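You operate a simulated robot arm through the tools that you are given. There is no shell and no other tool. Be economical: measure what you need, move in short steps, check, and stop when the job is done.

You are at the controls of a simulated robot arm. One attempt, no reset.

## Task
Filter the cloudy sample, then vent and lift the cup off.
Fine: lock the cup on the flask, shut the vent, pump to about -0.45 bar, wait till the cup is empty; vent before you unlock; the cup goes back on the slim steel tray.
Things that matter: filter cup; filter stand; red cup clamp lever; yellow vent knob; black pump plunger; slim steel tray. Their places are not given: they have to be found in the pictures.

The check looks at the end state, three seconds after you hand in, the way a careful person would. Anything else that was tipped, shoved, dropped, spilled or broken makes it a failure.

## Robot
A 6-joint arm with a two-finger parallel gripper, fixed in place. Base frame: the origin is at the foot of the arm, x ahead of it, y to its left, z up. Readings come in m, rad, newtons and seconds.
With the tool pointing down near the work surface it reaches from about 0.24 to 0.64 m from the base axis. Its first joint turns from -1.152 to 1.152 rad. Payload 2.7 kg.
Tool frame: the origin (TCP) lies between the finger pads and is the grasp point; the fingertips stand 0.023 m ahead of it; z points along the fingers, y is the line along which they close. Largest opening 0.094 m; finger width 0.038, thickness 0.01; the body of the gripper, 0.054 by 0.096 m, starts 0.039 m behind the TCP.
Orientation is that of the tool frame in the base frame, as [roll, pitch, yaw] about the fixed x, y, z axes, in that order (R = Rz(yaw) Ry(pitch) Rx(roll)). With the fingers straight down and closing along the base's y, the tool's x points along the base's -x, its y along +y and its z along -z.

## Interface
- The arm moves only by the tool move_arm. Its argument "series" is a list of rows, each a list of 3 entries, a list of its own where there are three numbers: the shift along the tool's x, y, z in m, then the turn, a rotation vector about the tool's x, y, z in rad, then the finger opening in m, from 0 to 0.094. In form: [[[tx, ty, tz], [rx, ry, rz], gripper], ...]. A call has 1 to 8 rows; each row is the pose to reach, as a shift and turn from the pose commanded when the call began, along the tool's axes at that moment. Rows are played at 5 a second. More than 0.05 m and 0.15 rad between two rows, or a gripper value outside its range, and nothing of the call is played. Where a pose cannot be reached the arm comes as near as it can. A force on the tool above 40 N (or 10 N above the force at the start of the call, whichever is more), or a blocked arm, ends the call early, and 0.2 s more pass. The fingers move at their own pace (about 0.045 m/s each) and stop on an object; they squeeze with about 44 N. The grip force told is the motor's: it shows also when the fingers shut on nothing. Time passes only in rows, and 0.2 s behind the last, so rows that repeat a pose let the fingers close. It gives the time, the measured TCP pose, the force on the tool (base axes), the opening and the grip force at its end, in the units of the frame above (readings bear some noise).
- Cameras (640 x 400 px; columns grow to the right, rows downward): "scene" is fixed at [0.0904, -0.4532, 1.3909]; the picture's right is [0.55, -0.83, 0.00], its down [-0.57, -0.38, -0.73] and it looks along [0.61, 0.40, -0.69] (base axes); focal length 340 px, centre (320, 200). "wrist" rides on the gripper at [0.086, 0.016, -0.075] in the tool frame; the picture's right is [-0.18, 0.98, 0.00], its down [-0.58, -0.11, -0.81] and it looks along [-0.79, -0.15, 0.59] (tool axes); focal length 243 px, centre (320, 200).
- capture(camera): a new picture of that camera. No time passes.
- measure_at(camera, pixels): for up to 12 pixels [column, row] of the newest picture of that camera ("zoom" is the newest enlarged one), the place [x, y, z] in the base frame of the surface seen there, good to about 0.003 m. No time passes.
- inspect(camera, box): a new picture of the part [left, top, right, bottom] of that camera's present view, enlarged. No time passes.
- finish_job(): hands the job in; it is judged then, once.

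Work in short steps. Measure before you move; look again where a grasp or a placing could have gone wrong, and mend it. You have 80 turns and 54 pictures in all, those below and enlarged ones among them. Open the gripper and draw the arm clear of the work before you hand the job in, unless the task says otherwise; then end with one line.

The tools are called after ">>>" as name(argument=value, ...) on one line, values as JSON. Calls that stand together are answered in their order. move_arm: Moves the arm, as the interface text tells. Its arguments: {"type":"object","properties":{"series":{"type":"array","items":{"type":"array"}}},"required":["series"]} The other tools are called the same way: capture (camera) takes a picture; measure_at (camera, pixels) gives the place of the surface under pixels of a picture; inspect (camera, box) takes an enlarged picture of a part of a camera's view; finish_job () hands the job in.

At the start:

```text
clock: 0.0
tool_pos: [0.2425, -0.2583, 1.1888]
tcp_rot: [-3.139, 0.002, -3.139]
contact_force: [0.8, -0.5, -0.4]
width: 0.0939
grip_force: 0.1
```

scene: 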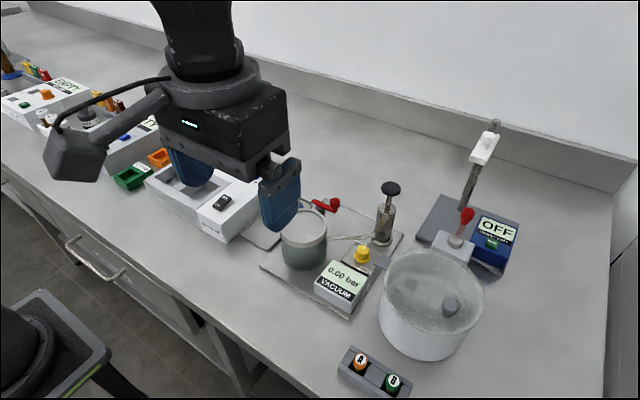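
wrist: 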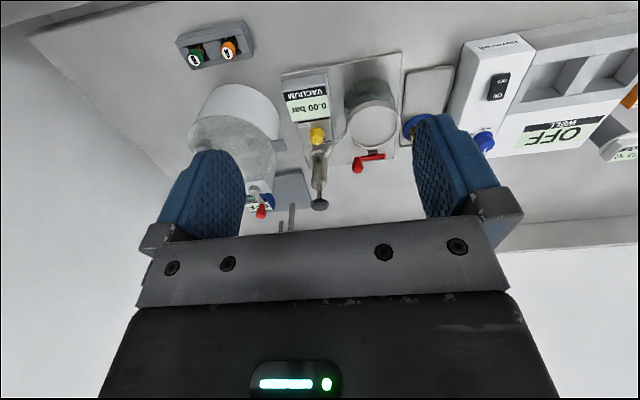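

The scene shows the stand around (330,250), with the lever at (325,205), vent knob (362,252) and plunger (390,190). I'll enlarge both views.

>>> inspect(camera="scene", box=[230, 160, 430, 320])

>>> inspect(camera="wrist", box=[270, 40, 470, 220])

```text
2.50 times, centred on (330, 240) of scene
```

zoom: 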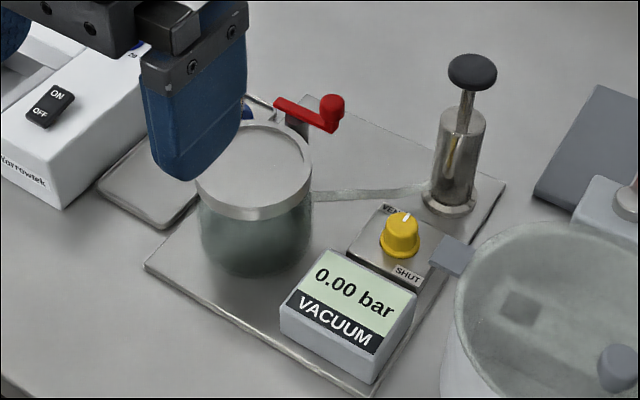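

```text
2.22 times, centred on (370, 130) of wrist
```

zoom: 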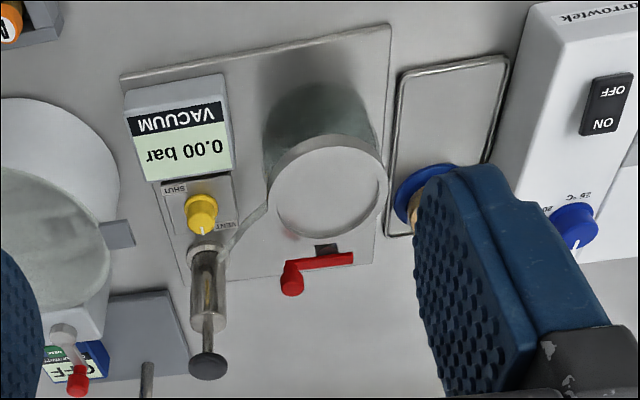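

The tray with the cup (blue rim) is hidden by the gripper; I move the arm left at height to clear the view.

>>> move_arm(series=[[[0, 0.045, 0], [0, 0, 0], 0.094], [[0, 0.09, 0], [0, 0, 0], 0.094], [[0, 0.135, 0], [0, 0, 0], 0.094], [[0, 0.18, 0], [0, 0, 0], 0.094], [[0, 0.225, 0], [0, 0, 0], 0.094], [[0, 0.27, 0], [0, 0, 0], 0.094]])

>>> inspect(camera="scene", box=[210, 150, 430, 320])

>>> capture(camera="scene")

```text
clock: 1.4
tool_pos: [0.2426, 0.0123, 1.1882]
tcp_rot: [-3.14, 0.002, -3.14]
contact_force: [-0.1, -0.4, -0.2]
width: 0.0942
grip_force: 0.0
```

```text
2.35 times, centred on (320, 235) of scene
```

zoom: 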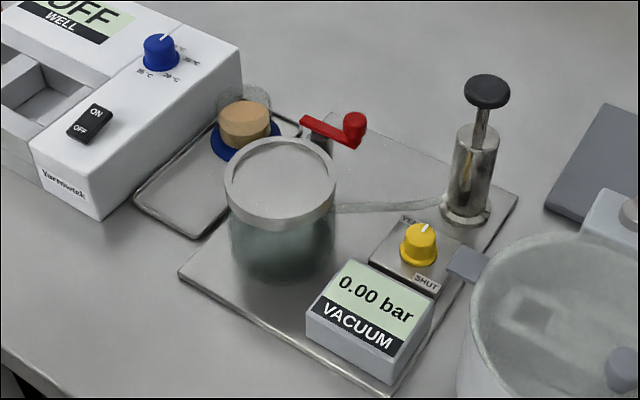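

```text
48 pictures are left
```

scene: 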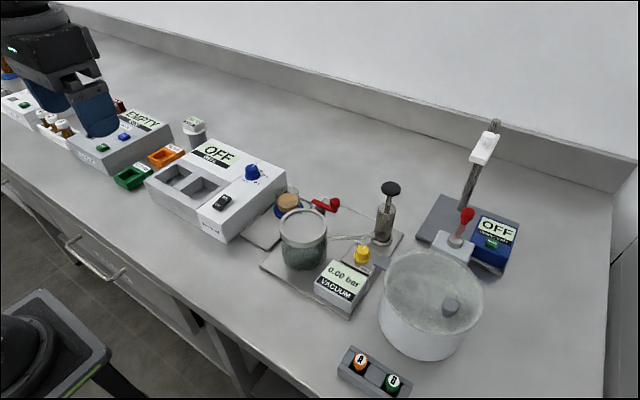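

The cup (brown contents, blue flange) stands on the tray at zoom (245,125). I measure the key points.

>>> measure_at(camera="zoom", pixels=[[245, 110], [245, 140], [218, 148], [278, 128], [280, 175], [228, 185], [333, 185], [280, 142], [280, 212], [355, 120], [308, 124], [172, 205]])

>>> measure_at(camera="zoom", pixels=[[422, 230], [418, 255], [487, 88], [481, 120], [478, 150], [465, 215], [400, 270], [423, 282], [408, 218], [280, 340], [500, 190], [425, 225]])

>>> inspect(camera="scene", box=[265, 175, 345, 225])

```text
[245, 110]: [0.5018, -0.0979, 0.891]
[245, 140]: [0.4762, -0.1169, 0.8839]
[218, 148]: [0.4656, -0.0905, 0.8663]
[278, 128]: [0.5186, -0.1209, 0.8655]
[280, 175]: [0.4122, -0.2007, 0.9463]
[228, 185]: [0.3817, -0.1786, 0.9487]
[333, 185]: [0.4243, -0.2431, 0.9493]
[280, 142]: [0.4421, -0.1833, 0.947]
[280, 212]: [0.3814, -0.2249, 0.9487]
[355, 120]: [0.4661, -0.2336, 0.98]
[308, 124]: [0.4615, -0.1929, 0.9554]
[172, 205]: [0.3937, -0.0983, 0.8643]
```

```text
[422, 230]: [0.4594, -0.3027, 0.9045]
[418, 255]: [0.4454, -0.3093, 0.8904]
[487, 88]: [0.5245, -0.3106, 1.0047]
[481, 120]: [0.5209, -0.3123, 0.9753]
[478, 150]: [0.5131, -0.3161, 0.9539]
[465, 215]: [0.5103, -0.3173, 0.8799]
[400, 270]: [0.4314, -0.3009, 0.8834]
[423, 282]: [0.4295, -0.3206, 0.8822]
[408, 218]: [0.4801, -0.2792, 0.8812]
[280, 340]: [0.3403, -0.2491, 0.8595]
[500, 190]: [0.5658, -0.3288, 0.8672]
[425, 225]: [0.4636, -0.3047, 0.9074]
```

```text
8.00 times, centred on (305, 200) of scene
```

zoom: 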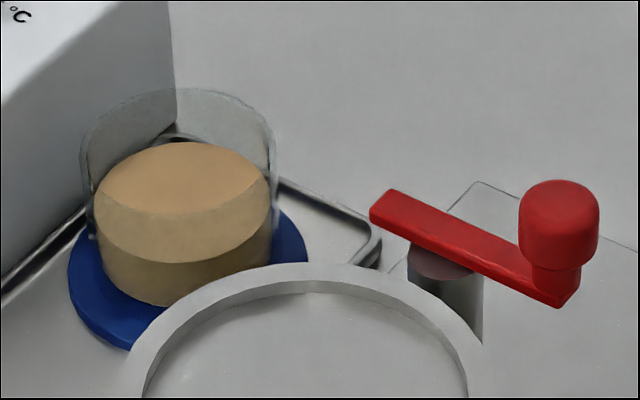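

Now I measure the cup and lever finely in the enlarged view.

>>> measure_at(camera="zoom", pixels=[[100, 185], [268, 180], [185, 145], [165, 225], [180, 175], [72, 280], [300, 235], [125, 340], [82, 150], [270, 110], [180, 95], [170, 285]])

>>> measure_at(camera="zoom", pixels=[[395, 195], [376, 210], [440, 230], [500, 255], [555, 290], [555, 190], [530, 230], [595, 235], [440, 290], [470, 310], [415, 270], [310, 350]])

>>> capture(camera="wrist")

```text
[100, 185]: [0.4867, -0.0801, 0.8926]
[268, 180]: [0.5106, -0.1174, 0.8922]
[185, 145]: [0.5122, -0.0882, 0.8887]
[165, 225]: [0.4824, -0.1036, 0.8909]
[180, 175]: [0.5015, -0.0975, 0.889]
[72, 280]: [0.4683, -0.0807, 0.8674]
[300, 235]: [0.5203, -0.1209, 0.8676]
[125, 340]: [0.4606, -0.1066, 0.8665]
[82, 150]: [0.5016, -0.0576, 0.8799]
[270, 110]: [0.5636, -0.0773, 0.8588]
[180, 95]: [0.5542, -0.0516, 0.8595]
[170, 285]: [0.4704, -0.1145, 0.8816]
```

```text
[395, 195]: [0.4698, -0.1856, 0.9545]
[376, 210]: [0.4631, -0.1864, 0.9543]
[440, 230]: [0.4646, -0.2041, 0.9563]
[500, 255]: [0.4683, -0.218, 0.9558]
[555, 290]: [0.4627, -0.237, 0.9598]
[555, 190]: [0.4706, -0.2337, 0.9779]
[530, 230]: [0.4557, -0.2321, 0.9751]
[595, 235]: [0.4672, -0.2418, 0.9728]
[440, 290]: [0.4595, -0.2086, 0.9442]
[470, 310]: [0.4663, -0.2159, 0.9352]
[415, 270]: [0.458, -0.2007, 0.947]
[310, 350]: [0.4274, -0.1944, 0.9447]
```

```text
46 pictures are left
```

wrist: 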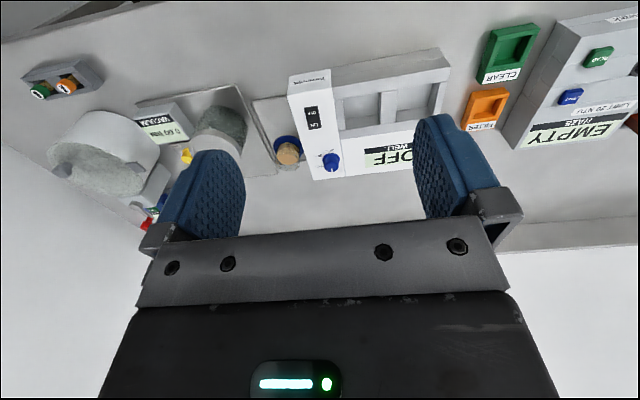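

The cup's axis is near (0.496,-0.099), rim about z 0.907, and the white WELL device is close on its left. I measure that device's walls and knob for clearance, as well as the tray.

>>> measure_at(camera="scene", pixels=[[286, 176], [284, 168], [253, 168], [252, 178], [240, 220], [222, 232], [215, 190], [240, 145], [210, 150], [245, 240], [268, 248], [262, 180]])

>>> inspect(camera="scene", box=[210, 130, 330, 260])

```text
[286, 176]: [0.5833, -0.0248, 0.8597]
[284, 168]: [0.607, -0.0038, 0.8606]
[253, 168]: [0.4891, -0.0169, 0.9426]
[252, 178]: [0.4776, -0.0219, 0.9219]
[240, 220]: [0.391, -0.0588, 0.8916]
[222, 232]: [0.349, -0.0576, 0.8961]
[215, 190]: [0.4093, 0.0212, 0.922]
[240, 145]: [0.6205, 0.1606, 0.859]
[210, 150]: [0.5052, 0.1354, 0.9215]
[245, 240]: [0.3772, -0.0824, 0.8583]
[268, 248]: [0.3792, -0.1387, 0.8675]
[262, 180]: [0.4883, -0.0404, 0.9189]
```

```text
3.08 times, centred on (270, 195) of scene
```

zoom: 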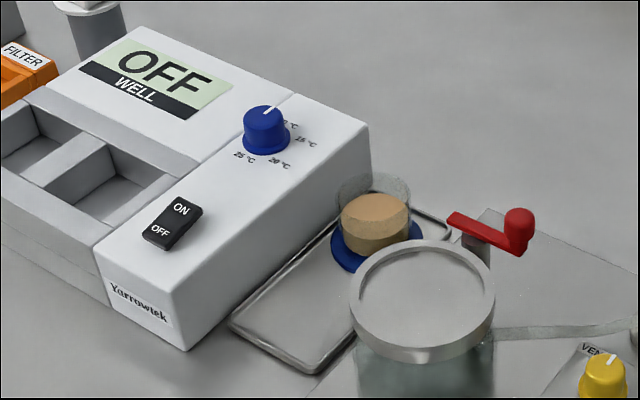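

Device top is z 0.922 with a knob to 0.943, only 15 mm from the cup wall, so I'll close along base x with the yaw turned about 1.5 rad. First a high move over the cup.

>>> move_arm(series=[[[-0.0317, -0.0139, 0.012], [0, 0, 0.15], 0.094], [[-0.0633, -0.0278, 0.024], [0, 0, 0.3], 0.094], [[-0.095, -0.0417, 0.036], [0, 0, 0.45], 0.094], [[-0.1267, -0.0556, 0.048], [0, 0, 0.6], 0.094], [[-0.1584, -0.0695, 0.06], [0, 0, 0.75], 0.094], [[-0.19, -0.0834, 0.072], [0, 0, 0.9], 0.094], [[-0.2217, -0.0973, 0.084], [0, 0, 1.05], 0.094], [[-0.2534, -0.1113, 0.096], [0, 0, 1.2], 0.094]])

```text
clock: 3.2
tool_pos: [0.4976, -0.0996, 1.0939]
tcp_rot: [3.14, 0.003, 1.941]
contact_force: [0.9, -0.1, 0.0]
width: 0.0941
grip_force: 0.1
```

Position matches. I finish the yaw to 90° and check with the wrist camera.

>>> move_arm(series=[[[0, 0, 0.01], [0, 0, 0.13], 0.08], [[0, 0, 0.02], [0, 0, 0.26], 0.076], [[0, 0, 0.03], [0, 0, 0.37], 0.076], [[0, 0, 0.03], [0, 0, 0.37], 0.076]])

>>> capture(camera="wrist")

>>> capture(camera="scene")

```text
clock: 4.2
tool_pos: [0.4971, -0.0985, 1.0637]
tcp_rot: [3.14, 0.003, 1.574]
contact_force: [0.5, -0.5, -1.2]
width: 0.0761
grip_force: 0.1
```

```text
44 pictures are left
```

wrist: 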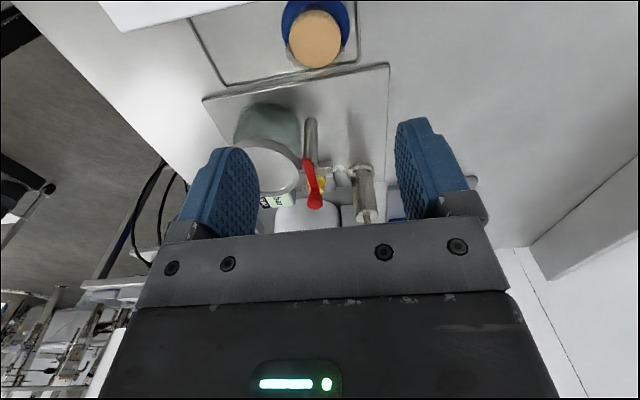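

```text
43 pictures are left
```

scene: 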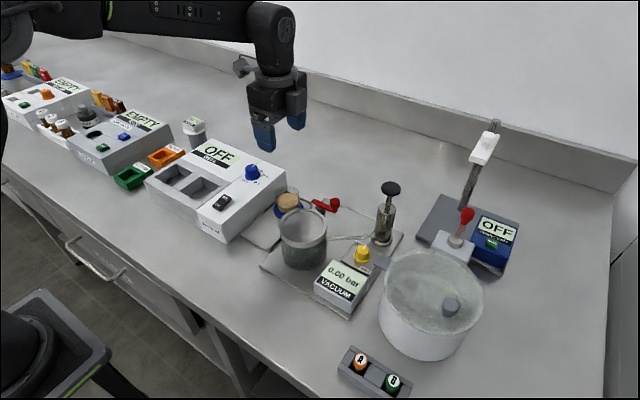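

The gripper stands above the cup. I tilt 0.2 rad about the closing axis (raises the camera from the blue knob) and descend part of the way.

>>> move_arm(series=[[[0, 0, 0.03], [0, 0.1, 0], 0.076], [[0, 0, 0.06], [0, 0.2, 0], 0.076], [[0, 0, 0.09], [0, 0.2, 0], 0.076], [[0, 0, 0.11], [0, 0.2, 0], 0.076], [[0, 0, 0.11], [0, 0.2, 0], 0.076]])

>>> inspect(camera="scene", box=[230, 130, 350, 230])

>>> capture(camera="wrist")

```text
clock: 5.4
tool_pos: [0.4967, -0.0991, 0.9541]
tcp_rot: [3.141, -0.2, 1.575]
contact_force: [0.1, -0.2, -0.2]
width: 0.0758
grip_force: 0.1
```

```text
4.00 times, centred on (290, 180) of scene
```

zoom: 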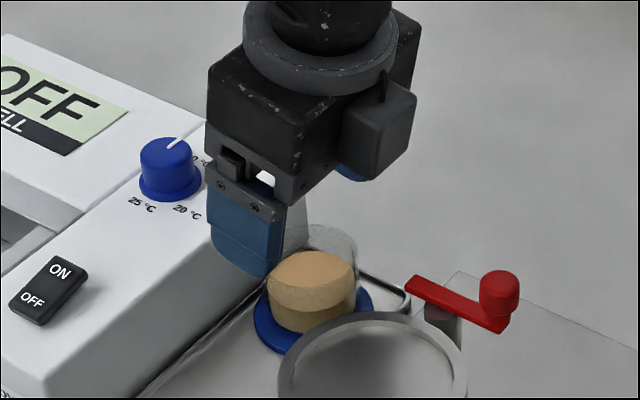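

```text
41 pictures are left
```

wrist: 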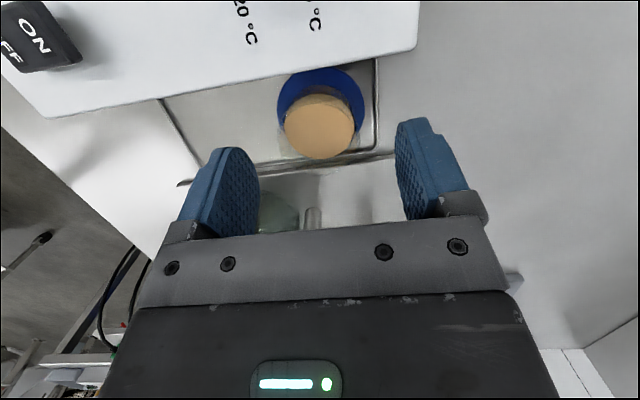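

I want to verify the gripper's surroundings in the full view (a block shows at right of the gripper) before going down.

>>> inspect(camera="scene", box=[190, 60, 390, 190])

```text
3.08 times, centred on (290, 125) of scene
```

zoom: 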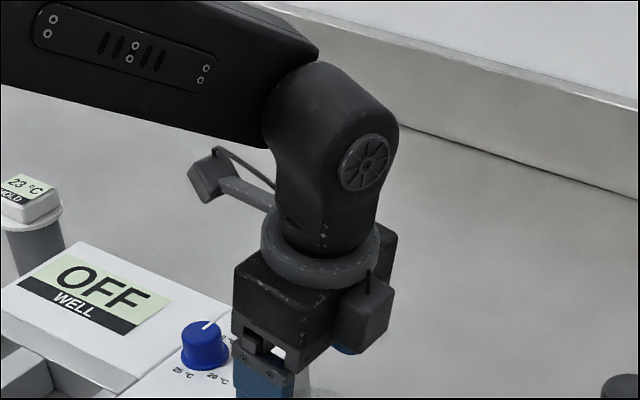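

The camera arm sits high at left (zoom (210,180)), well clear. I go straight down 0.05 m around the cup wall.

>>> move_arm(series=[[[-0.005, 0, 0.0245], [0, 0, 0], 0.076], [[-0.01, 0, 0.049], [0, 0, 0], 0.076], [[-0.01, 0, 0.049], [0, 0, 0], 0.076]])

>>> inspect(camera="wrist", box=[180, 60, 460, 240])

>>> inspect(camera="scene", box=[240, 140, 340, 220])

```text
clock: 6.2
tool_pos: [0.4954, -0.102, 0.9043]
tcp_rot: [3.14, -0.198, 1.576]
contact_force: [0.2, 0.4, 1.2]
width: 0.0764
grip_force: 0.2
```

```text
2.22 times, centred on (320, 150) of wrist
```

zoom: 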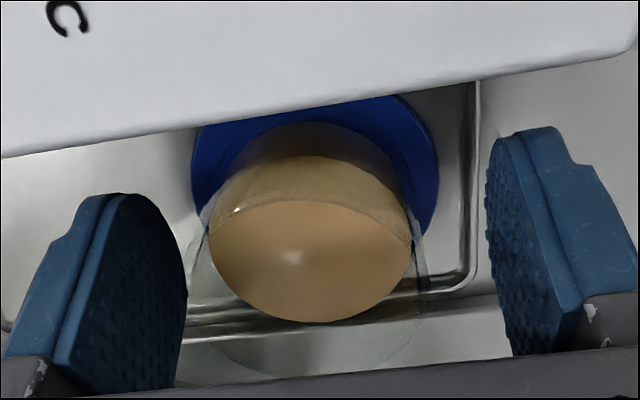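

```text
5.00 times, centred on (290, 180) of scene
```

zoom: 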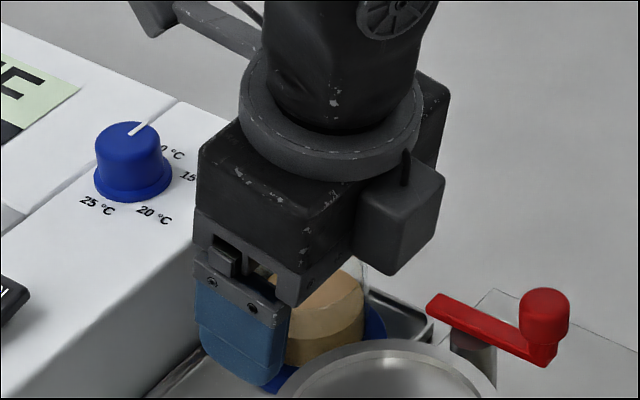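

Fingers straddle the cup; I check its centre in this enlarged scene-independent way from the wrist view.

>>> inspect(camera="wrist", box=[180, 60, 460, 240])

>>> measure_at(camera="zoom", pixels=[[214, 235], [408, 240], [310, 203], [310, 318], [196, 170], [433, 170], [315, 115], [180, 280], [492, 250], [330, 260]])

```text
2.22 times, centred on (320, 150) of wrist
```

zoom: 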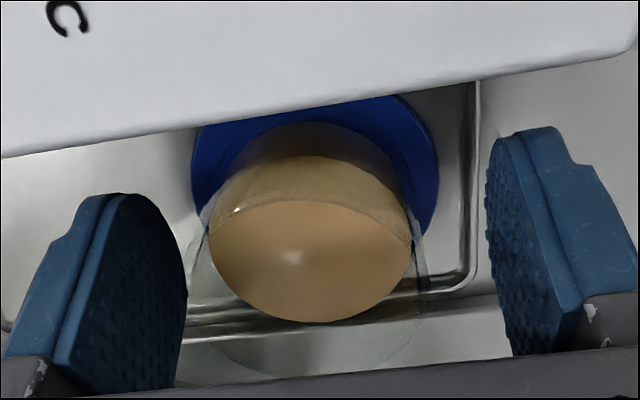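

```text
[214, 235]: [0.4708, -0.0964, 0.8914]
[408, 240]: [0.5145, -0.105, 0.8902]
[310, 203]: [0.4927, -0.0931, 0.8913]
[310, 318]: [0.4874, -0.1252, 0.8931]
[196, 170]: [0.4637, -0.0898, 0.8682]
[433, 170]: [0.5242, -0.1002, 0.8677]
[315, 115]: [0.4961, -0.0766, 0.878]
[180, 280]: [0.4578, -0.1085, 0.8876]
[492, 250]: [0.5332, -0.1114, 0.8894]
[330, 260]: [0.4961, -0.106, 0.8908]
```

The cup's centre is x≈0.493, TCP at 0.4954; I shift 2 mm and close.

>>> move_arm(series=[[[0, -0.002, 0], [0, 0, 0], 0.076], [[0, -0.002, 0], [0, 0, 0], 0.06], [[0, -0.002, 0], [0, 0, 0], 0.04], [[0, -0.002, 0], [0, 0, 0], 0.04], [[0, -0.002, 0], [0, 0, 0], 0.04], [[0, -0.002, 0], [0, 0, 0], 0.04]])

```text
clock: 7.6
tool_pos: [0.4936, -0.1009, 0.9036]
tcp_rot: [3.14, -0.199, 1.574]
contact_force: [-1.1, -1.5, -0.2]
width: 0.0509
grip_force: 44.0
```

Gripped at 0.051 m. I lift straight up gently.

>>> move_arm(series=[[[0.002, 0, -0.0098], [0, 0, 0], 0.04], [[0.006, 0, -0.0294], [0, 0, 0], 0.04], [[0.01, 0, -0.049], [0, 0, 0], 0.04], [[0.014, 0, -0.0686], [0, 0, 0], 0.04], [[0.018, 0, -0.0882], [0, 0, 0], 0.04], [[0.022, 0, -0.1078], [0, 0, 0], 0.04], [[0.026, 0, -0.1274], [0, 0, 0], 0.04], [[0.028, 0, -0.1372], [0, 0, 0], 0.04]])

>>> capture(camera="scene")

>>> inspect(camera="wrist", box=[180, 0, 460, 240])

```text
clock: 9.4
tool_pos: [0.4947, -0.0997, 1.0443]
tcp_rot: [3.139, -0.199, 1.574]
contact_force: [0.5, 1.1, -0.3]
width: 0.0402
grip_force: 0.1
```

```text
36 pictures are left
```

scene: 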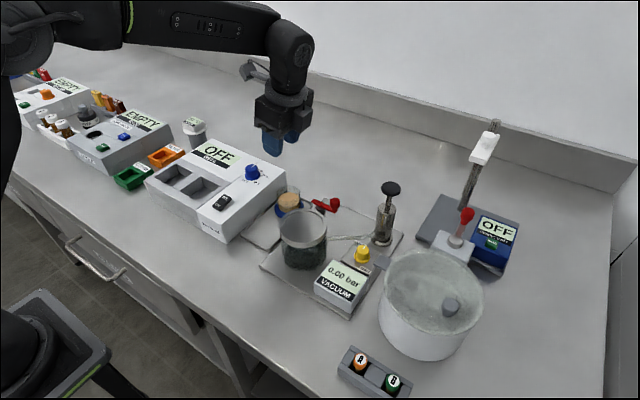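

```text
1.67 times, centred on (320, 120) of wrist
```

zoom: 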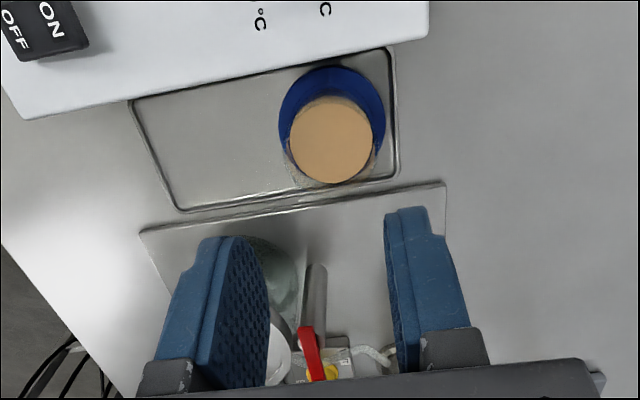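

The cup slipped out (opening 0.040) and still stands on the tray. My hold was only near the rim, so I measure the cup again and will grip deeper.

>>> measure_at(camera="zoom", pixels=[[292, 140], [371, 140], [332, 102], [332, 180], [281, 112], [383, 105], [330, 69], [332, 140], [300, 62], [200, 150]])

>>> inspect(camera="scene", box=[255, 175, 335, 225])

```text
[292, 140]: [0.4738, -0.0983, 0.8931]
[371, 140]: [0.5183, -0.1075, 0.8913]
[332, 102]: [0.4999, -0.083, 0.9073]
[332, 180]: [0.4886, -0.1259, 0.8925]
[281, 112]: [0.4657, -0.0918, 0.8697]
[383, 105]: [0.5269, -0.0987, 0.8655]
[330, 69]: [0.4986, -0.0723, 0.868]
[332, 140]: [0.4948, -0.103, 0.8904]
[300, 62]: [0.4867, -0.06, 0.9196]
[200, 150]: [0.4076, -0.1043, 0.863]
```

```text
8.00 times, centred on (295, 200) of scene
```

zoom: 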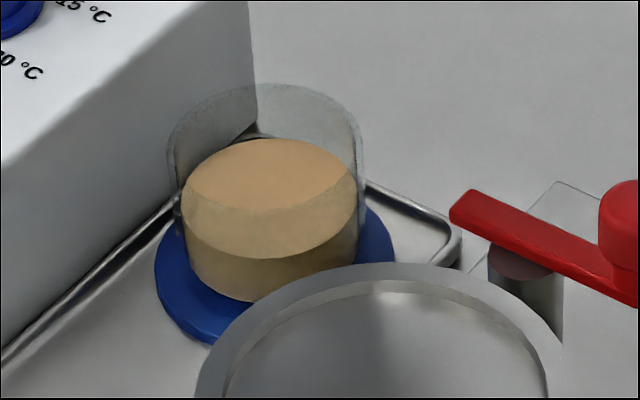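

The cup is upright, centre about (0.496,-0.102). I open, reduce the tilt to about 0.06 and re-centre above it.

>>> move_arm(series=[[[0, 0.001, 0], [0, -0.07, 0], 0.076], [[0, 0.001, 0], [0, -0.14, 0], 0.076], [[0, 0.001, 0], [0, -0.14, 0], 0.076]])

```text
clock: 10.2
tool_pos: [0.4951, -0.0989, 1.0432]
tcp_rot: [3.141, -0.058, 1.575]
contact_force: [-0.7, 0.8, 0.5]
width: 0.0759
grip_force: 0.1
```

Now I go down to TCP z≈0.896 along the cup axis.

>>> move_arm(series=[[[-0.003, 0.001, 0.04], [0, 0, 0], 0.076], [[-0.006, 0.001, 0.08], [0, 0, 0], 0.076], [[-0.009, 0.001, 0.115], [0, 0, 0], 0.076], [[-0.0105, 0.001, 0.135], [0, 0, 0], 0.076], [[-0.0116, 0.001, 0.147], [0, 0, 0], 0.076], [[-0.0116, 0.001, 0.147], [0, 0, 0], 0.076]])

>>> inspect(camera="wrist", box=[180, 60, 460, 240])

```text
clock: 11.6
tool_pos: [0.4955, -0.1035, 0.8945]
tcp_rot: [3.141, -0.057, 1.572]
contact_force: [0.4, -0.8, 0.2]
width: 0.0758
grip_force: 0.0
```

```text
2.22 times, centred on (320, 150) of wrist
```

zoom: 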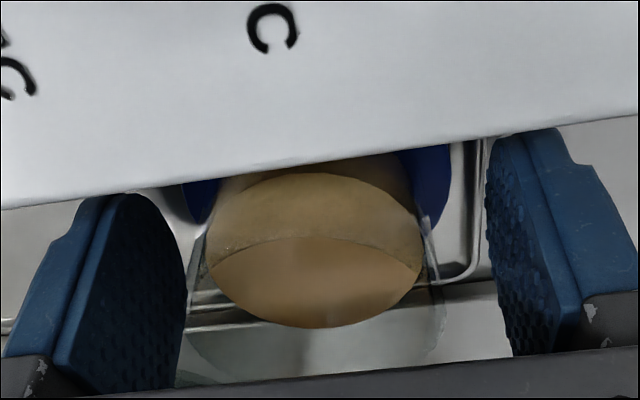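

Fingers are down on both sides. I close and lift just 12 mm slowly, then check the opening.

>>> move_arm(series=[[[0, 0, 0], [0, 0, 0], 0.06], [[0, 0, 0], [0, 0, 0], 0.03], [[0, 0, 0], [0, 0, 0], 0.01], [[0, 0, 0], [0, 0, 0], 0.01], [[0, 0, 0], [0, 0, 0], 0.01], [[0, 0, -0.004], [0, 0, 0], 0.01], [[0, 0, -0.008], [0, 0, 0], 0.01], [[0.001, 0, -0.012], [0, 0, 0], 0.01]])

>>> inspect(camera="wrist", box=[180, 60, 460, 240])

```text
clock: 13.4
tool_pos: [0.4959, -0.1025, 0.9087]
tcp_rot: [3.14, -0.058, 1.574]
contact_force: [-0.7, -0.1, -0.6]
width: 0.0513
grip_force: 43.8
```

```text
2.22 times, centred on (320, 150) of wrist
```

zoom: 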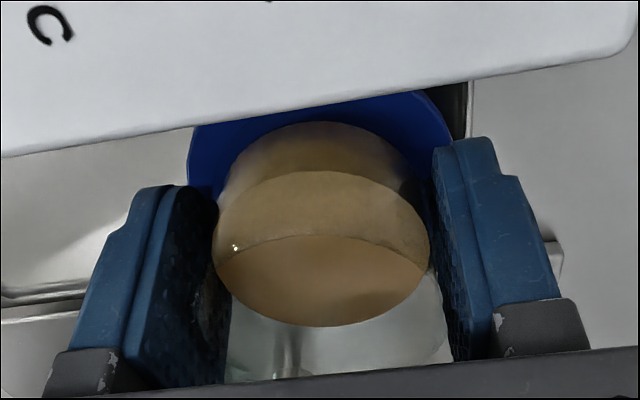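

The cup comes along this time (opening 0.051, flange rising). I keep lifting to about z 1.02.

>>> move_arm(series=[[[0.001, 0, -0.015], [0, 0, 0], 0.01], [[0.0018, 0, -0.032], [0, 0, 0], 0.01], [[0.0028, 0, -0.049], [0, 0, 0], 0.01], [[0.0038, 0, -0.066], [0, 0, 0], 0.01], [[0.0048, 0, -0.083], [0, 0, 0], 0.01], [[0.0058, 0, -0.1], [0, 0, 0], 0.01], [[0.0067, 0, -0.115], [0, 0, 0], 0.01]])

>>> capture(camera="wrist")

```text
clock: 15.0
tool_pos: [0.4949, -0.1034, 1.0224]
tcp_rot: [3.14, -0.057, 1.573]
contact_force: [0.2, -0.6, -0.5]
width: 0.0511
grip_force: 44.0
```

```text
31 pictures are left
```

wrist: 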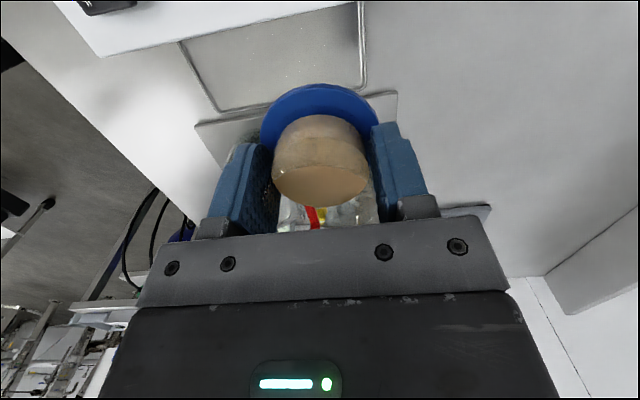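

The cup is held upright. Before moving over the flask, I measure its ring accurately.

>>> inspect(camera="scene", box=[265, 190, 345, 240])

```text
8.00 times, centred on (305, 215) of scene
```

zoom: 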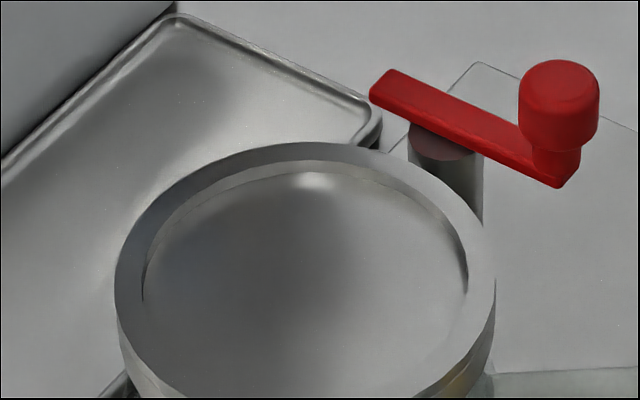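

I sample ring-top and recess points.

>>> measure_at(camera="zoom", pixels=[[130, 270], [482, 270], [305, 152], [180, 190], [430, 190], [150, 340], [460, 345], [305, 280], [305, 200], [410, 300], [440, 145], [395, 155]])

```text
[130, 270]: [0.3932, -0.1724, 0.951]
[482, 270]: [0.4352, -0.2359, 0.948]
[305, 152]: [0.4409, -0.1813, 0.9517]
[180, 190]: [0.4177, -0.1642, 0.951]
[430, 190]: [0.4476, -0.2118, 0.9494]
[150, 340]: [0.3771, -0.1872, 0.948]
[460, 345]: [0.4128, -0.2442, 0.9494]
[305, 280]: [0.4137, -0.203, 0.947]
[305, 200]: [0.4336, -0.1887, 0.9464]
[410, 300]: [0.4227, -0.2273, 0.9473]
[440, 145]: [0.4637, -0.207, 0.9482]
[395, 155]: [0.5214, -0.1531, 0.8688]
```

Ring centre is about (0.410,-0.204), recess floor z 0.947. I carry the cup there, yawing about the vertical back toward closing along y.

>>> move_arm(series=[[[0.001, 0, -0.018], [0.0035, 0, -0.06], 0.01], [[-0.012, -0.011, -0.0192], [0.0116, 0, -0.2], 0.01], [[-0.0265, -0.023, -0.0203], [0.0197, 0, -0.34], 0.01], [[-0.041, -0.0355, -0.0214], [0.0284, 0, -0.488], 0.01], [[-0.0555, -0.048, -0.0225], [0.037, 0, -0.636], 0.01], [[-0.07, -0.0605, -0.0236], [0.0456, 0, -0.784], 0.01], [[-0.0845, -0.0727, -0.0247], [0.0542, 0, -0.932], 0.01], [[-0.0992, -0.0849, -0.0258], [0.0628, 0, -1.08], 0.01]])

```text
clock: 16.8
tool_pos: [0.4116, -0.2036, 1.0433]
tcp_rot: [3.14, -0.058, 2.658]
contact_force: [0.6, 0.0, -1.2]
width: 0.0515
grip_force: 44.4
```

On track; I finish the yaw and look.

>>> move_arm(series=[[[0, 0, 0], [0.007, 0, -0.12], 0.01], [[0, 0, 0], [0.014, 0, -0.24], 0.01], [[0, 0, 0], [0.021, 0, -0.36], 0.01], [[0, 0, 0], [0.028, 0, -0.48], 0.01], [[0, 0, 0], [0.028, 0, -0.48], 0.01]])

>>> capture(camera="wrist")

>>> inspect(camera="scene", box=[230, 130, 390, 270])

```text
clock: 18.0
tool_pos: [0.4126, -0.2024, 1.0428]
tcp_rot: [3.141, -0.057, 3.139]
contact_force: [-0.4, -0.7, -0.8]
width: 0.0513
grip_force: 44.0
```

```text
29 pictures are left
```

wrist: 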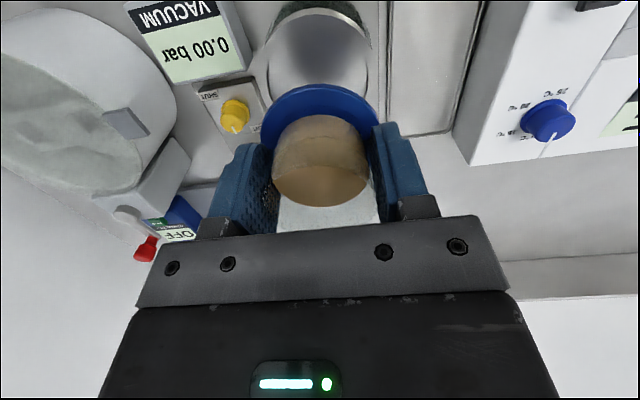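

```text
2.86 times, centred on (310, 200) of scene
```

zoom: 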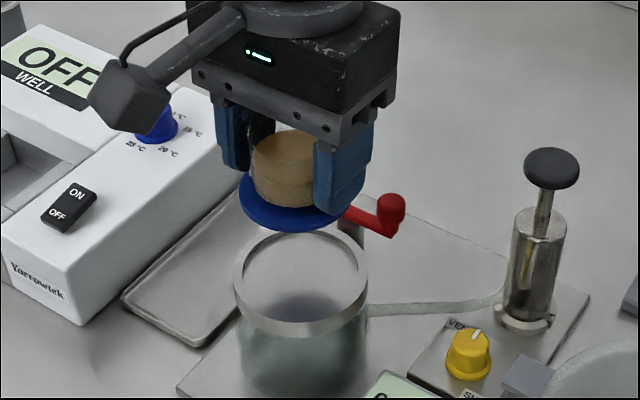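

I measure the held flange (blue) and liquid against the ring from both views.

>>> measure_at(camera="wrist", pixels=[[264, 130], [376, 115], [318, 87], [290, 95], [350, 93], [275, 170], [367, 165], [320, 130], [270, 50], [371, 45]])

>>> measure_at(camera="zoom", pixels=[[242, 192], [250, 210], [268, 223], [290, 228], [310, 225], [330, 218], [283, 165], [290, 200]])

```text
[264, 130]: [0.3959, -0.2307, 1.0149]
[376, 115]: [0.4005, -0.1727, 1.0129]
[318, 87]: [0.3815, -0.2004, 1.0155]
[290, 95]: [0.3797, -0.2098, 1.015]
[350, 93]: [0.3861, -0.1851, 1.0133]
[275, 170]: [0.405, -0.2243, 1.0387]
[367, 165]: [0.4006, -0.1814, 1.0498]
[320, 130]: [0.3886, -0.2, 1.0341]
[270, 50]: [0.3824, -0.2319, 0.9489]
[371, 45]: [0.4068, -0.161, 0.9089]
```

```text
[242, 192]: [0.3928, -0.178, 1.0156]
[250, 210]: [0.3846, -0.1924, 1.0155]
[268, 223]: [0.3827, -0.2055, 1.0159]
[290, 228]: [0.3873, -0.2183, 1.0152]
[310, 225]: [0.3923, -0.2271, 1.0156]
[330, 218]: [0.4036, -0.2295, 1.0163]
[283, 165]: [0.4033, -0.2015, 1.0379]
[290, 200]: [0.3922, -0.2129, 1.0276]
```

Cup centre (0.413,-0.202), ring centre (0.410,-0.204). I shift accordingly and lower to just above the recess.

>>> move_arm(series=[[[0.003, -0.0017, 0], [0, 0, 0], 0.01], [[0.0018, -0.0017, 0.02], [0, 0, 0], 0.01], [[0.0008, -0.0017, 0.038], [0, 0, 0], 0.01], [[-0.0002, -0.0017, 0.054], [0, 0, 0], 0.01], [[-0.0002, -0.0017, 0.054], [0, 0, 0], 0.01]])

>>> inspect(camera="scene", box=[265, 170, 345, 240])

>>> inspect(camera="wrist", box=[220, 20, 420, 220])

```text
clock: 19.2
tool_pos: [0.4089, -0.2042, 0.9886]
tcp_rot: [-3.141, -0.057, 3.136]
contact_force: [-0.6, 0.0, 0.1]
width: 0.0512
grip_force: 44.4
```

```text
5.71 times, centred on (305, 205) of scene
```

zoom: 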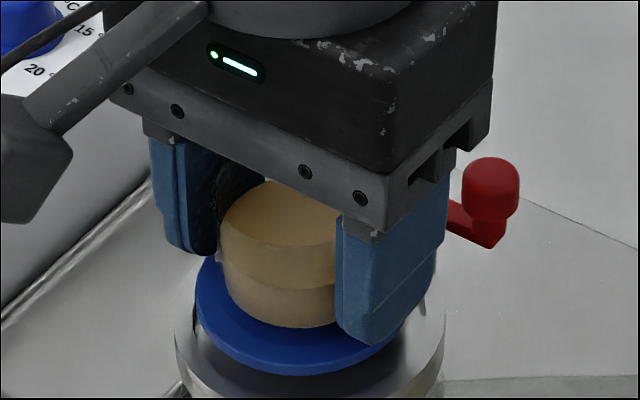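

```text
2.00 times, centred on (320, 120) of wrist
```

zoom: 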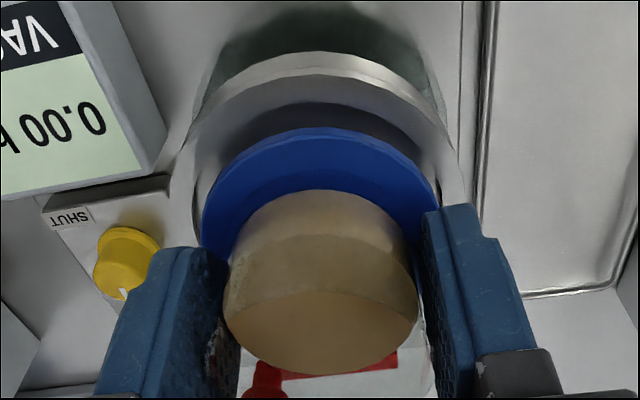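

I check alignment numerically from the wrist enlargement.

>>> measure_at(camera="zoom", pixels=[[322, 132], [270, 142], [375, 143], [225, 180], [422, 178], [310, 62], [230, 95], [400, 92], [310, 90], [320, 115]])

```text
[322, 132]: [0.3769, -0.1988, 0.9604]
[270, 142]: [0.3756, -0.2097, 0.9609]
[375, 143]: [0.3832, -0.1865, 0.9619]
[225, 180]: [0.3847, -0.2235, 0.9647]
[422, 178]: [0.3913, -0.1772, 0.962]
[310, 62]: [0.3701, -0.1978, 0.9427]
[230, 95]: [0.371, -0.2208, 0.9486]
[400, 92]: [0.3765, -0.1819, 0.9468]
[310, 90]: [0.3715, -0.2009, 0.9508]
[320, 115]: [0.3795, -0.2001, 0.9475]
```

Alignment is within about 2 mm with 3 mm slack. I nudge 1 mm and lower until contact.

>>> move_arm(series=[[[-0.001, -0.001, 0.003], [0, 0, 0], 0.01], [[-0.0013, -0.001, 0.006], [0, 0, 0], 0.01], [[-0.0015, -0.001, 0.009], [0, 0, 0], 0.01], [[-0.0015, -0.001, 0.0105], [0, 0, 0], 0.01]])

```text
clock: 20.2
tool_pos: [0.4095, -0.2057, 0.9773]
tcp_rot: [-3.14, -0.059, 3.136]
contact_force: [0.4, -0.5, -1.1]
width: 0.0512
grip_force: 44.2
```

No contact felt yet; I lower 1 mm steps further.

>>> move_arm(series=[[[0, 0, 0.001], [0, 0, 0], 0.01], [[0, 0, 0.002], [0, 0, 0], 0.01], [[0, 0, 0.002], [0, 0, 0], 0.01]])

>>> inspect(camera="wrist", box=[220, 20, 420, 220])

```text
clock: 21.0
tool_pos: [0.4092, -0.2065, 0.9764]
tcp_rot: [3.141, -0.057, 3.137]
contact_force: [1.1, 2.7, 9.3]
width: 0.051
grip_force: 43.2
```

```text
2.00 times, centred on (320, 120) of wrist
```

zoom: 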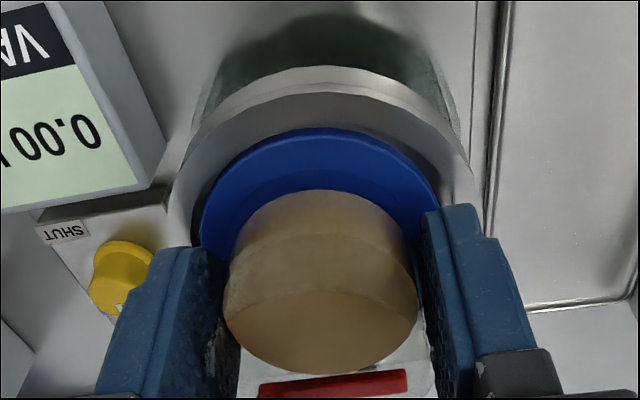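

Contact at 9 N with the flange inside the ring. I release, then rise.

>>> move_arm(series=[[[0, 0, 0], [0, 0, 0], 0.06], [[0, 0, 0], [0, 0, 0], 0.076], [[0, 0, 0], [0, 0, 0], 0.076], [[0.001, 0, -0.02], [0, 0, 0], 0.076], [[0.0025, 0, -0.05], [0, 0, 0], 0.076], [[0.0045, 0, -0.09], [0, 0, 0], 0.076], [[0.006, 0, -0.125], [0, 0, 0], 0.076]])

>>> inspect(camera="scene", box=[260, 170, 360, 240])

>>> inspect(camera="wrist", box=[220, 0, 420, 200])

```text
clock: 22.6
tool_pos: [0.4096, -0.2054, 1.1011]
tcp_rot: [3.14, -0.057, 3.137]
contact_force: [-0.3, -0.6, 0.6]
width: 0.0761
grip_force: 0.0
```

```text
5.71 times, centred on (310, 205) of scene
```

zoom: 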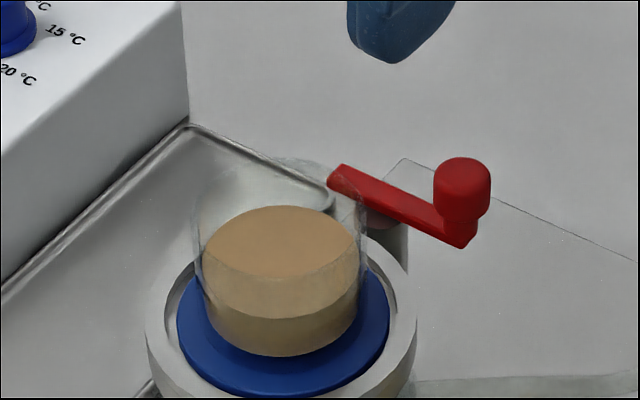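

```text
2.00 times, centred on (320, 100) of wrist
```

zoom: 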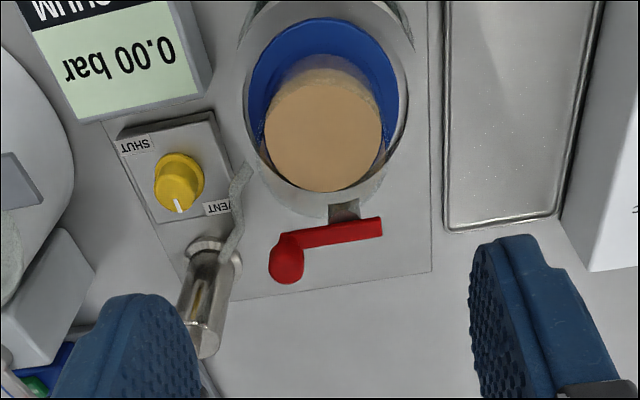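

The cup sits in the recess. Now I measure the lever's bar, post and knob, and the vent knob and plunger, from this view.

>>> measure_at(camera="zoom", pixels=[[378, 227], [340, 235], [310, 240], [285, 245], [286, 265], [343, 212], [335, 222], [357, 218], [178, 208], [181, 180], [135, 145], [215, 208]])

>>> inspect(camera="wrist", box=[280, 80, 380, 160])

```text
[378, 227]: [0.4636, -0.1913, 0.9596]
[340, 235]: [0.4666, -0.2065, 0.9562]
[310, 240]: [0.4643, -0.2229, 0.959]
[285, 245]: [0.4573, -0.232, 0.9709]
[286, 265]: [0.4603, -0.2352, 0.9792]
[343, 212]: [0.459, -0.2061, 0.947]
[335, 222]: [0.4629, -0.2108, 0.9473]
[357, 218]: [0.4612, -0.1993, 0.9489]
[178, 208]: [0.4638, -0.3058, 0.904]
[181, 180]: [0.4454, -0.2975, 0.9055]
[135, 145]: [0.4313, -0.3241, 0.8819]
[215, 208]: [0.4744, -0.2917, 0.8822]
```

```text
5.00 times, centred on (330, 120) of wrist
```

zoom: 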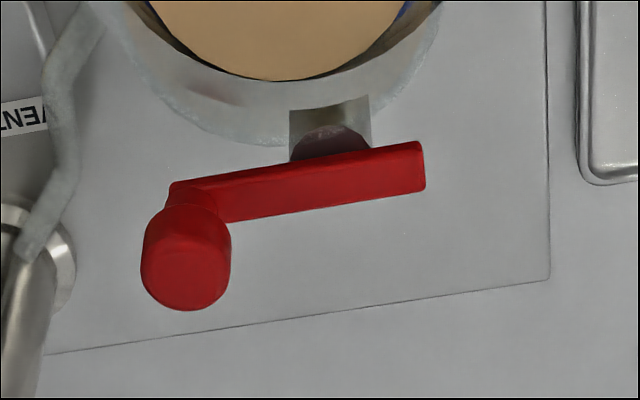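

The lever's pivot is near (0.466,-0.206) with its knob at (0.464,-0.234,0.97). The knob can only swing outward (+x) clear of the cup. I'll first remove the small tilt.

>>> move_arm(series=[[[0, 0, 0], [0, -0.057, 0], 0.06], [[0, 0, 0], [0, -0.057, 0], 0.04]])

```text
clock: 23.2
tool_pos: [0.4099, -0.2058, 1.1009]
tcp_rot: [-3.14, 0.0, 3.136]
contact_force: [-0.7, 0.4, 0.9]
width: 0.0398
grip_force: 0.1
```

Now I turn the yaw by 1.2 rad while moving above the lever knob.

>>> move_arm(series=[[[-0.007, -0.005, 0.006], [0, 0, 0.15], 0.04], [[-0.014, -0.01, 0.012], [0, 0, 0.3], 0.04], [[-0.02, -0.015, 0.018], [0, 0, 0.45], 0.04], [[-0.027, -0.02, 0.024], [0, 0, 0.6], 0.04], [[-0.034, -0.025, 0.03], [0, 0, 0.75], 0.04], [[-0.041, -0.03, 0.036], [0, 0, 0.9], 0.04], [[-0.048, -0.035, 0.042], [0, 0, 1.05], 0.04], [[-0.054, -0.04, 0.05], [0, 0, 1.2], 0.036]])

>>> move_arm(series=[[[0, 0, 0], [0, 0, 0.13], 0.036], [[0, 0, 0], [0, 0, 0.26], 0.036], [[0, 0, 0], [0, 0, 0.37], 0.036], [[0, 0, 0], [0, 0, 0.37], 0.036]])

>>> capture(camera="wrist")

>>> inspect(camera="scene", box=[260, 130, 420, 250])

```text
clock: 25.0
tool_pos: [0.4654, -0.2453, 1.0513]
tcp_rot: [3.14, 0.001, 1.935]
contact_force: [-0.1, 0.3, 0.2]
width: 0.0361
grip_force: 0.0
```

```text
clock: 26.0
tool_pos: [0.4646, -0.2473, 1.0526]
tcp_rot: [-3.141, 0.001, 1.566]
contact_force: [-0.2, 0.4, -0.2]
width: 0.036
grip_force: 0.0
```

```text
21 pictures are left
```

wrist: 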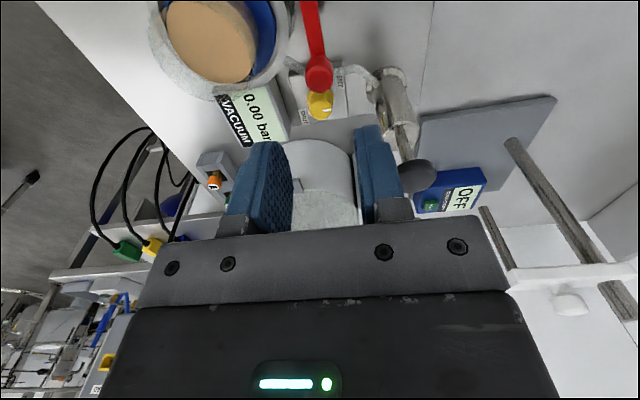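

```text
3.33 times, centred on (340, 190) of scene
```

zoom: 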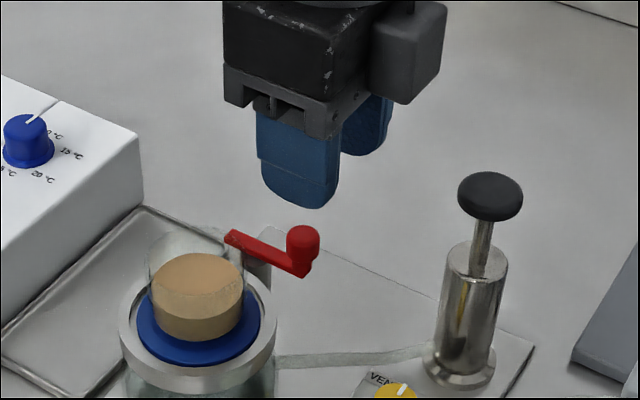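

Fingers look lined up with the knob at (318,75) in the wrist view; I confirm its place.

>>> measure_at(camera="wrist", pixels=[[309, 72], [329, 70], [318, 60], [319, 85], [312, 30], [320, 100]])

```text
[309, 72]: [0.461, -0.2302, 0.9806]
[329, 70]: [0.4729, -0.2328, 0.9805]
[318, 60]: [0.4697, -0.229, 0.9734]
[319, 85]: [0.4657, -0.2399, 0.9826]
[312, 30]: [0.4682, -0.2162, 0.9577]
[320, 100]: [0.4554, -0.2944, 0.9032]
```

Knob centre (0.467,-0.234), top 0.981. I lower to z 0.986 astride it, and close.

>>> move_arm(series=[[[0.003, 0.002, 0.025], [0, 0, 0], 0.036], [[0.003, 0.002, 0.05], [0, 0, 0], 0.036], [[0.003, 0.002, 0.0665], [0, 0, 0], 0.036], [[0.003, 0.002, 0.0665], [0, 0, 0], 0.02], [[0.003, 0.002, 0.0665], [0, 0, 0], 0.005], [[0.003, 0.002, 0.0665], [0, 0, 0], 0.005], [[0.003, 0.002, 0.0665], [0, 0, 0], 0.005]])

```text
clock: 27.6
tool_pos: [0.4665, -0.244, 0.9873]
tcp_rot: [-3.141, -0.001, 1.567]
contact_force: [1.5, -1.0, -4.0]
width: 0.0173
grip_force: 45.3
```

Knob gripped (0.017 m). I drag it along an arc, first 30° toward +x.

>>> move_arm(series=[[[0.0003, 0.0036, 0], [0, 0, 0], 0.005], [[0.001, 0.0072, 0], [0, 0, 0], 0.005], [[0.0021, 0.0107, 0], [0, 0, 0], 0.005], [[0.0038, 0.014, 0], [0, 0, 0], 0.005], [[0.0038, 0.014, 0], [0, 0, 0], 0.005]])

>>> inspect(camera="wrist", box=[200, 40, 440, 240])

```text
clock: 28.8
tool_pos: [0.4809, -0.2403, 0.9865]
tcp_rot: [3.139, 0.002, 1.567]
contact_force: [-11.6, -4.2, 8.5]
width: 0.0171
grip_force: 44.5
```

```text
2.00 times, centred on (320, 140) of wrist
```

zoom: 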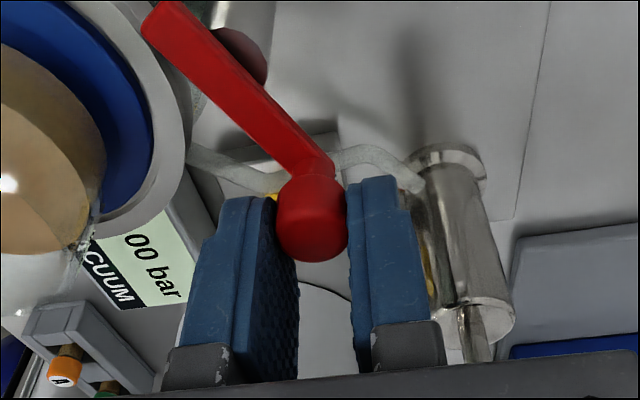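

The lever turns, its tail swinging toward the cup flange. I continue to 75°, then toward 90°.

>>> move_arm(series=[[[0.002, 0.003, 0], [0, 0, 0], 0.005], [[0.0044, 0.0058, 0], [0, 0, 0], 0.005], [[0.0072, 0.0082, 0], [0, 0, 0], 0.005], [[0.0102, 0.0102, 0], [0, 0, 0], 0.005], [[0.0135, 0.0118, 0], [0, 0, 0], 0.005], [[0.017, 0.013, 0], [0, 0, 0], 0.005], [[0.0205, 0.0137, 0], [0, 0, 0], 0.005], [[0.0242, 0.014, 0], [0, 0, 0], 0.005]])

>>> inspect(camera="wrist", box=[160, 0, 440, 200])

```text
clock: 30.6
tool_pos: [0.4951, -0.2162, 0.9839]
tcp_rot: [3.138, 0.0, 1.566]
contact_force: [4.0, -8.5, 0.8]
width: 0.0171
grip_force: 44.5
```

```text
2.00 times, centred on (300, 100) of wrist
```

zoom: 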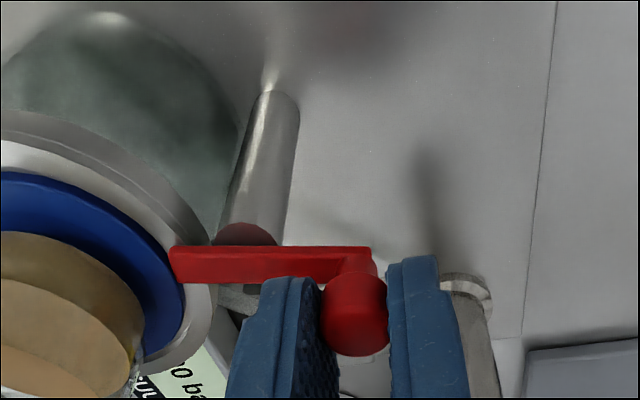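

The bar now lies radially with its tail over the flange. I push 4 mm more to feel for the stop.

>>> move_arm(series=[[[0.002, 0, 0], [0, 0, 0], 0.005], [[0.004, 0, 0], [0, 0, 0], 0.005], [[0.004, 0, 0], [0, 0, 0], 0.005]])

```text
clock: 31.4
tool_pos: [0.4961, -0.2117, 0.9846]
tcp_rot: [3.138, 0.0, 1.568]
contact_force: [17.1, -7.3, -3.9]
width: 0.0172
grip_force: 45.2
```

No hard stop, only friction. I release and rise, then view the lever.

>>> move_arm(series=[[[0, 0, 0], [0, 0, 0], 0.03], [[0, 0, 0], [0, 0, 0], 0.036], [[0, 0, -0.03], [0, 0, 0], 0.036], [[0, 0, -0.07], [0, 0, 0], 0.036]])

>>> inspect(camera="wrist", box=[160, 0, 440, 200])

>>> measure_at(camera="zoom", pixels=[[200, 110], [260, 110], [320, 110], [330, 130]])

```text
clock: 32.4
tool_pos: [0.4945, -0.2114, 1.0545]
tcp_rot: [-3.141, 0.0, 1.567]
contact_force: [0.2, 0.1, -0.2]
width: 0.0364
grip_force: 0.1
```

```text
2.00 times, centred on (300, 100) of wrist
```

zoom: 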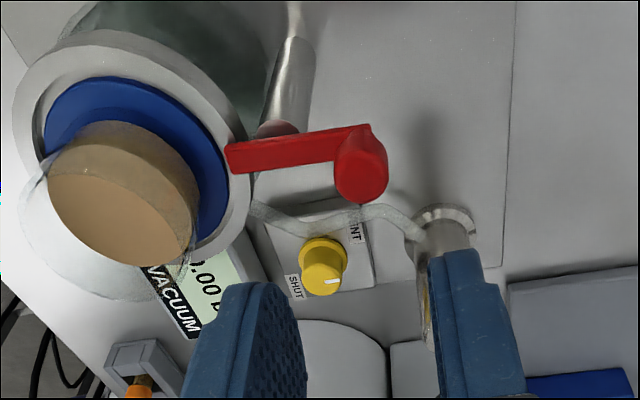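

```text
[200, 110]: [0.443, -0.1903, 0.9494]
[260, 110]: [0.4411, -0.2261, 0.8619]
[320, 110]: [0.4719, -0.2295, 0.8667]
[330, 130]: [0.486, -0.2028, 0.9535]
```

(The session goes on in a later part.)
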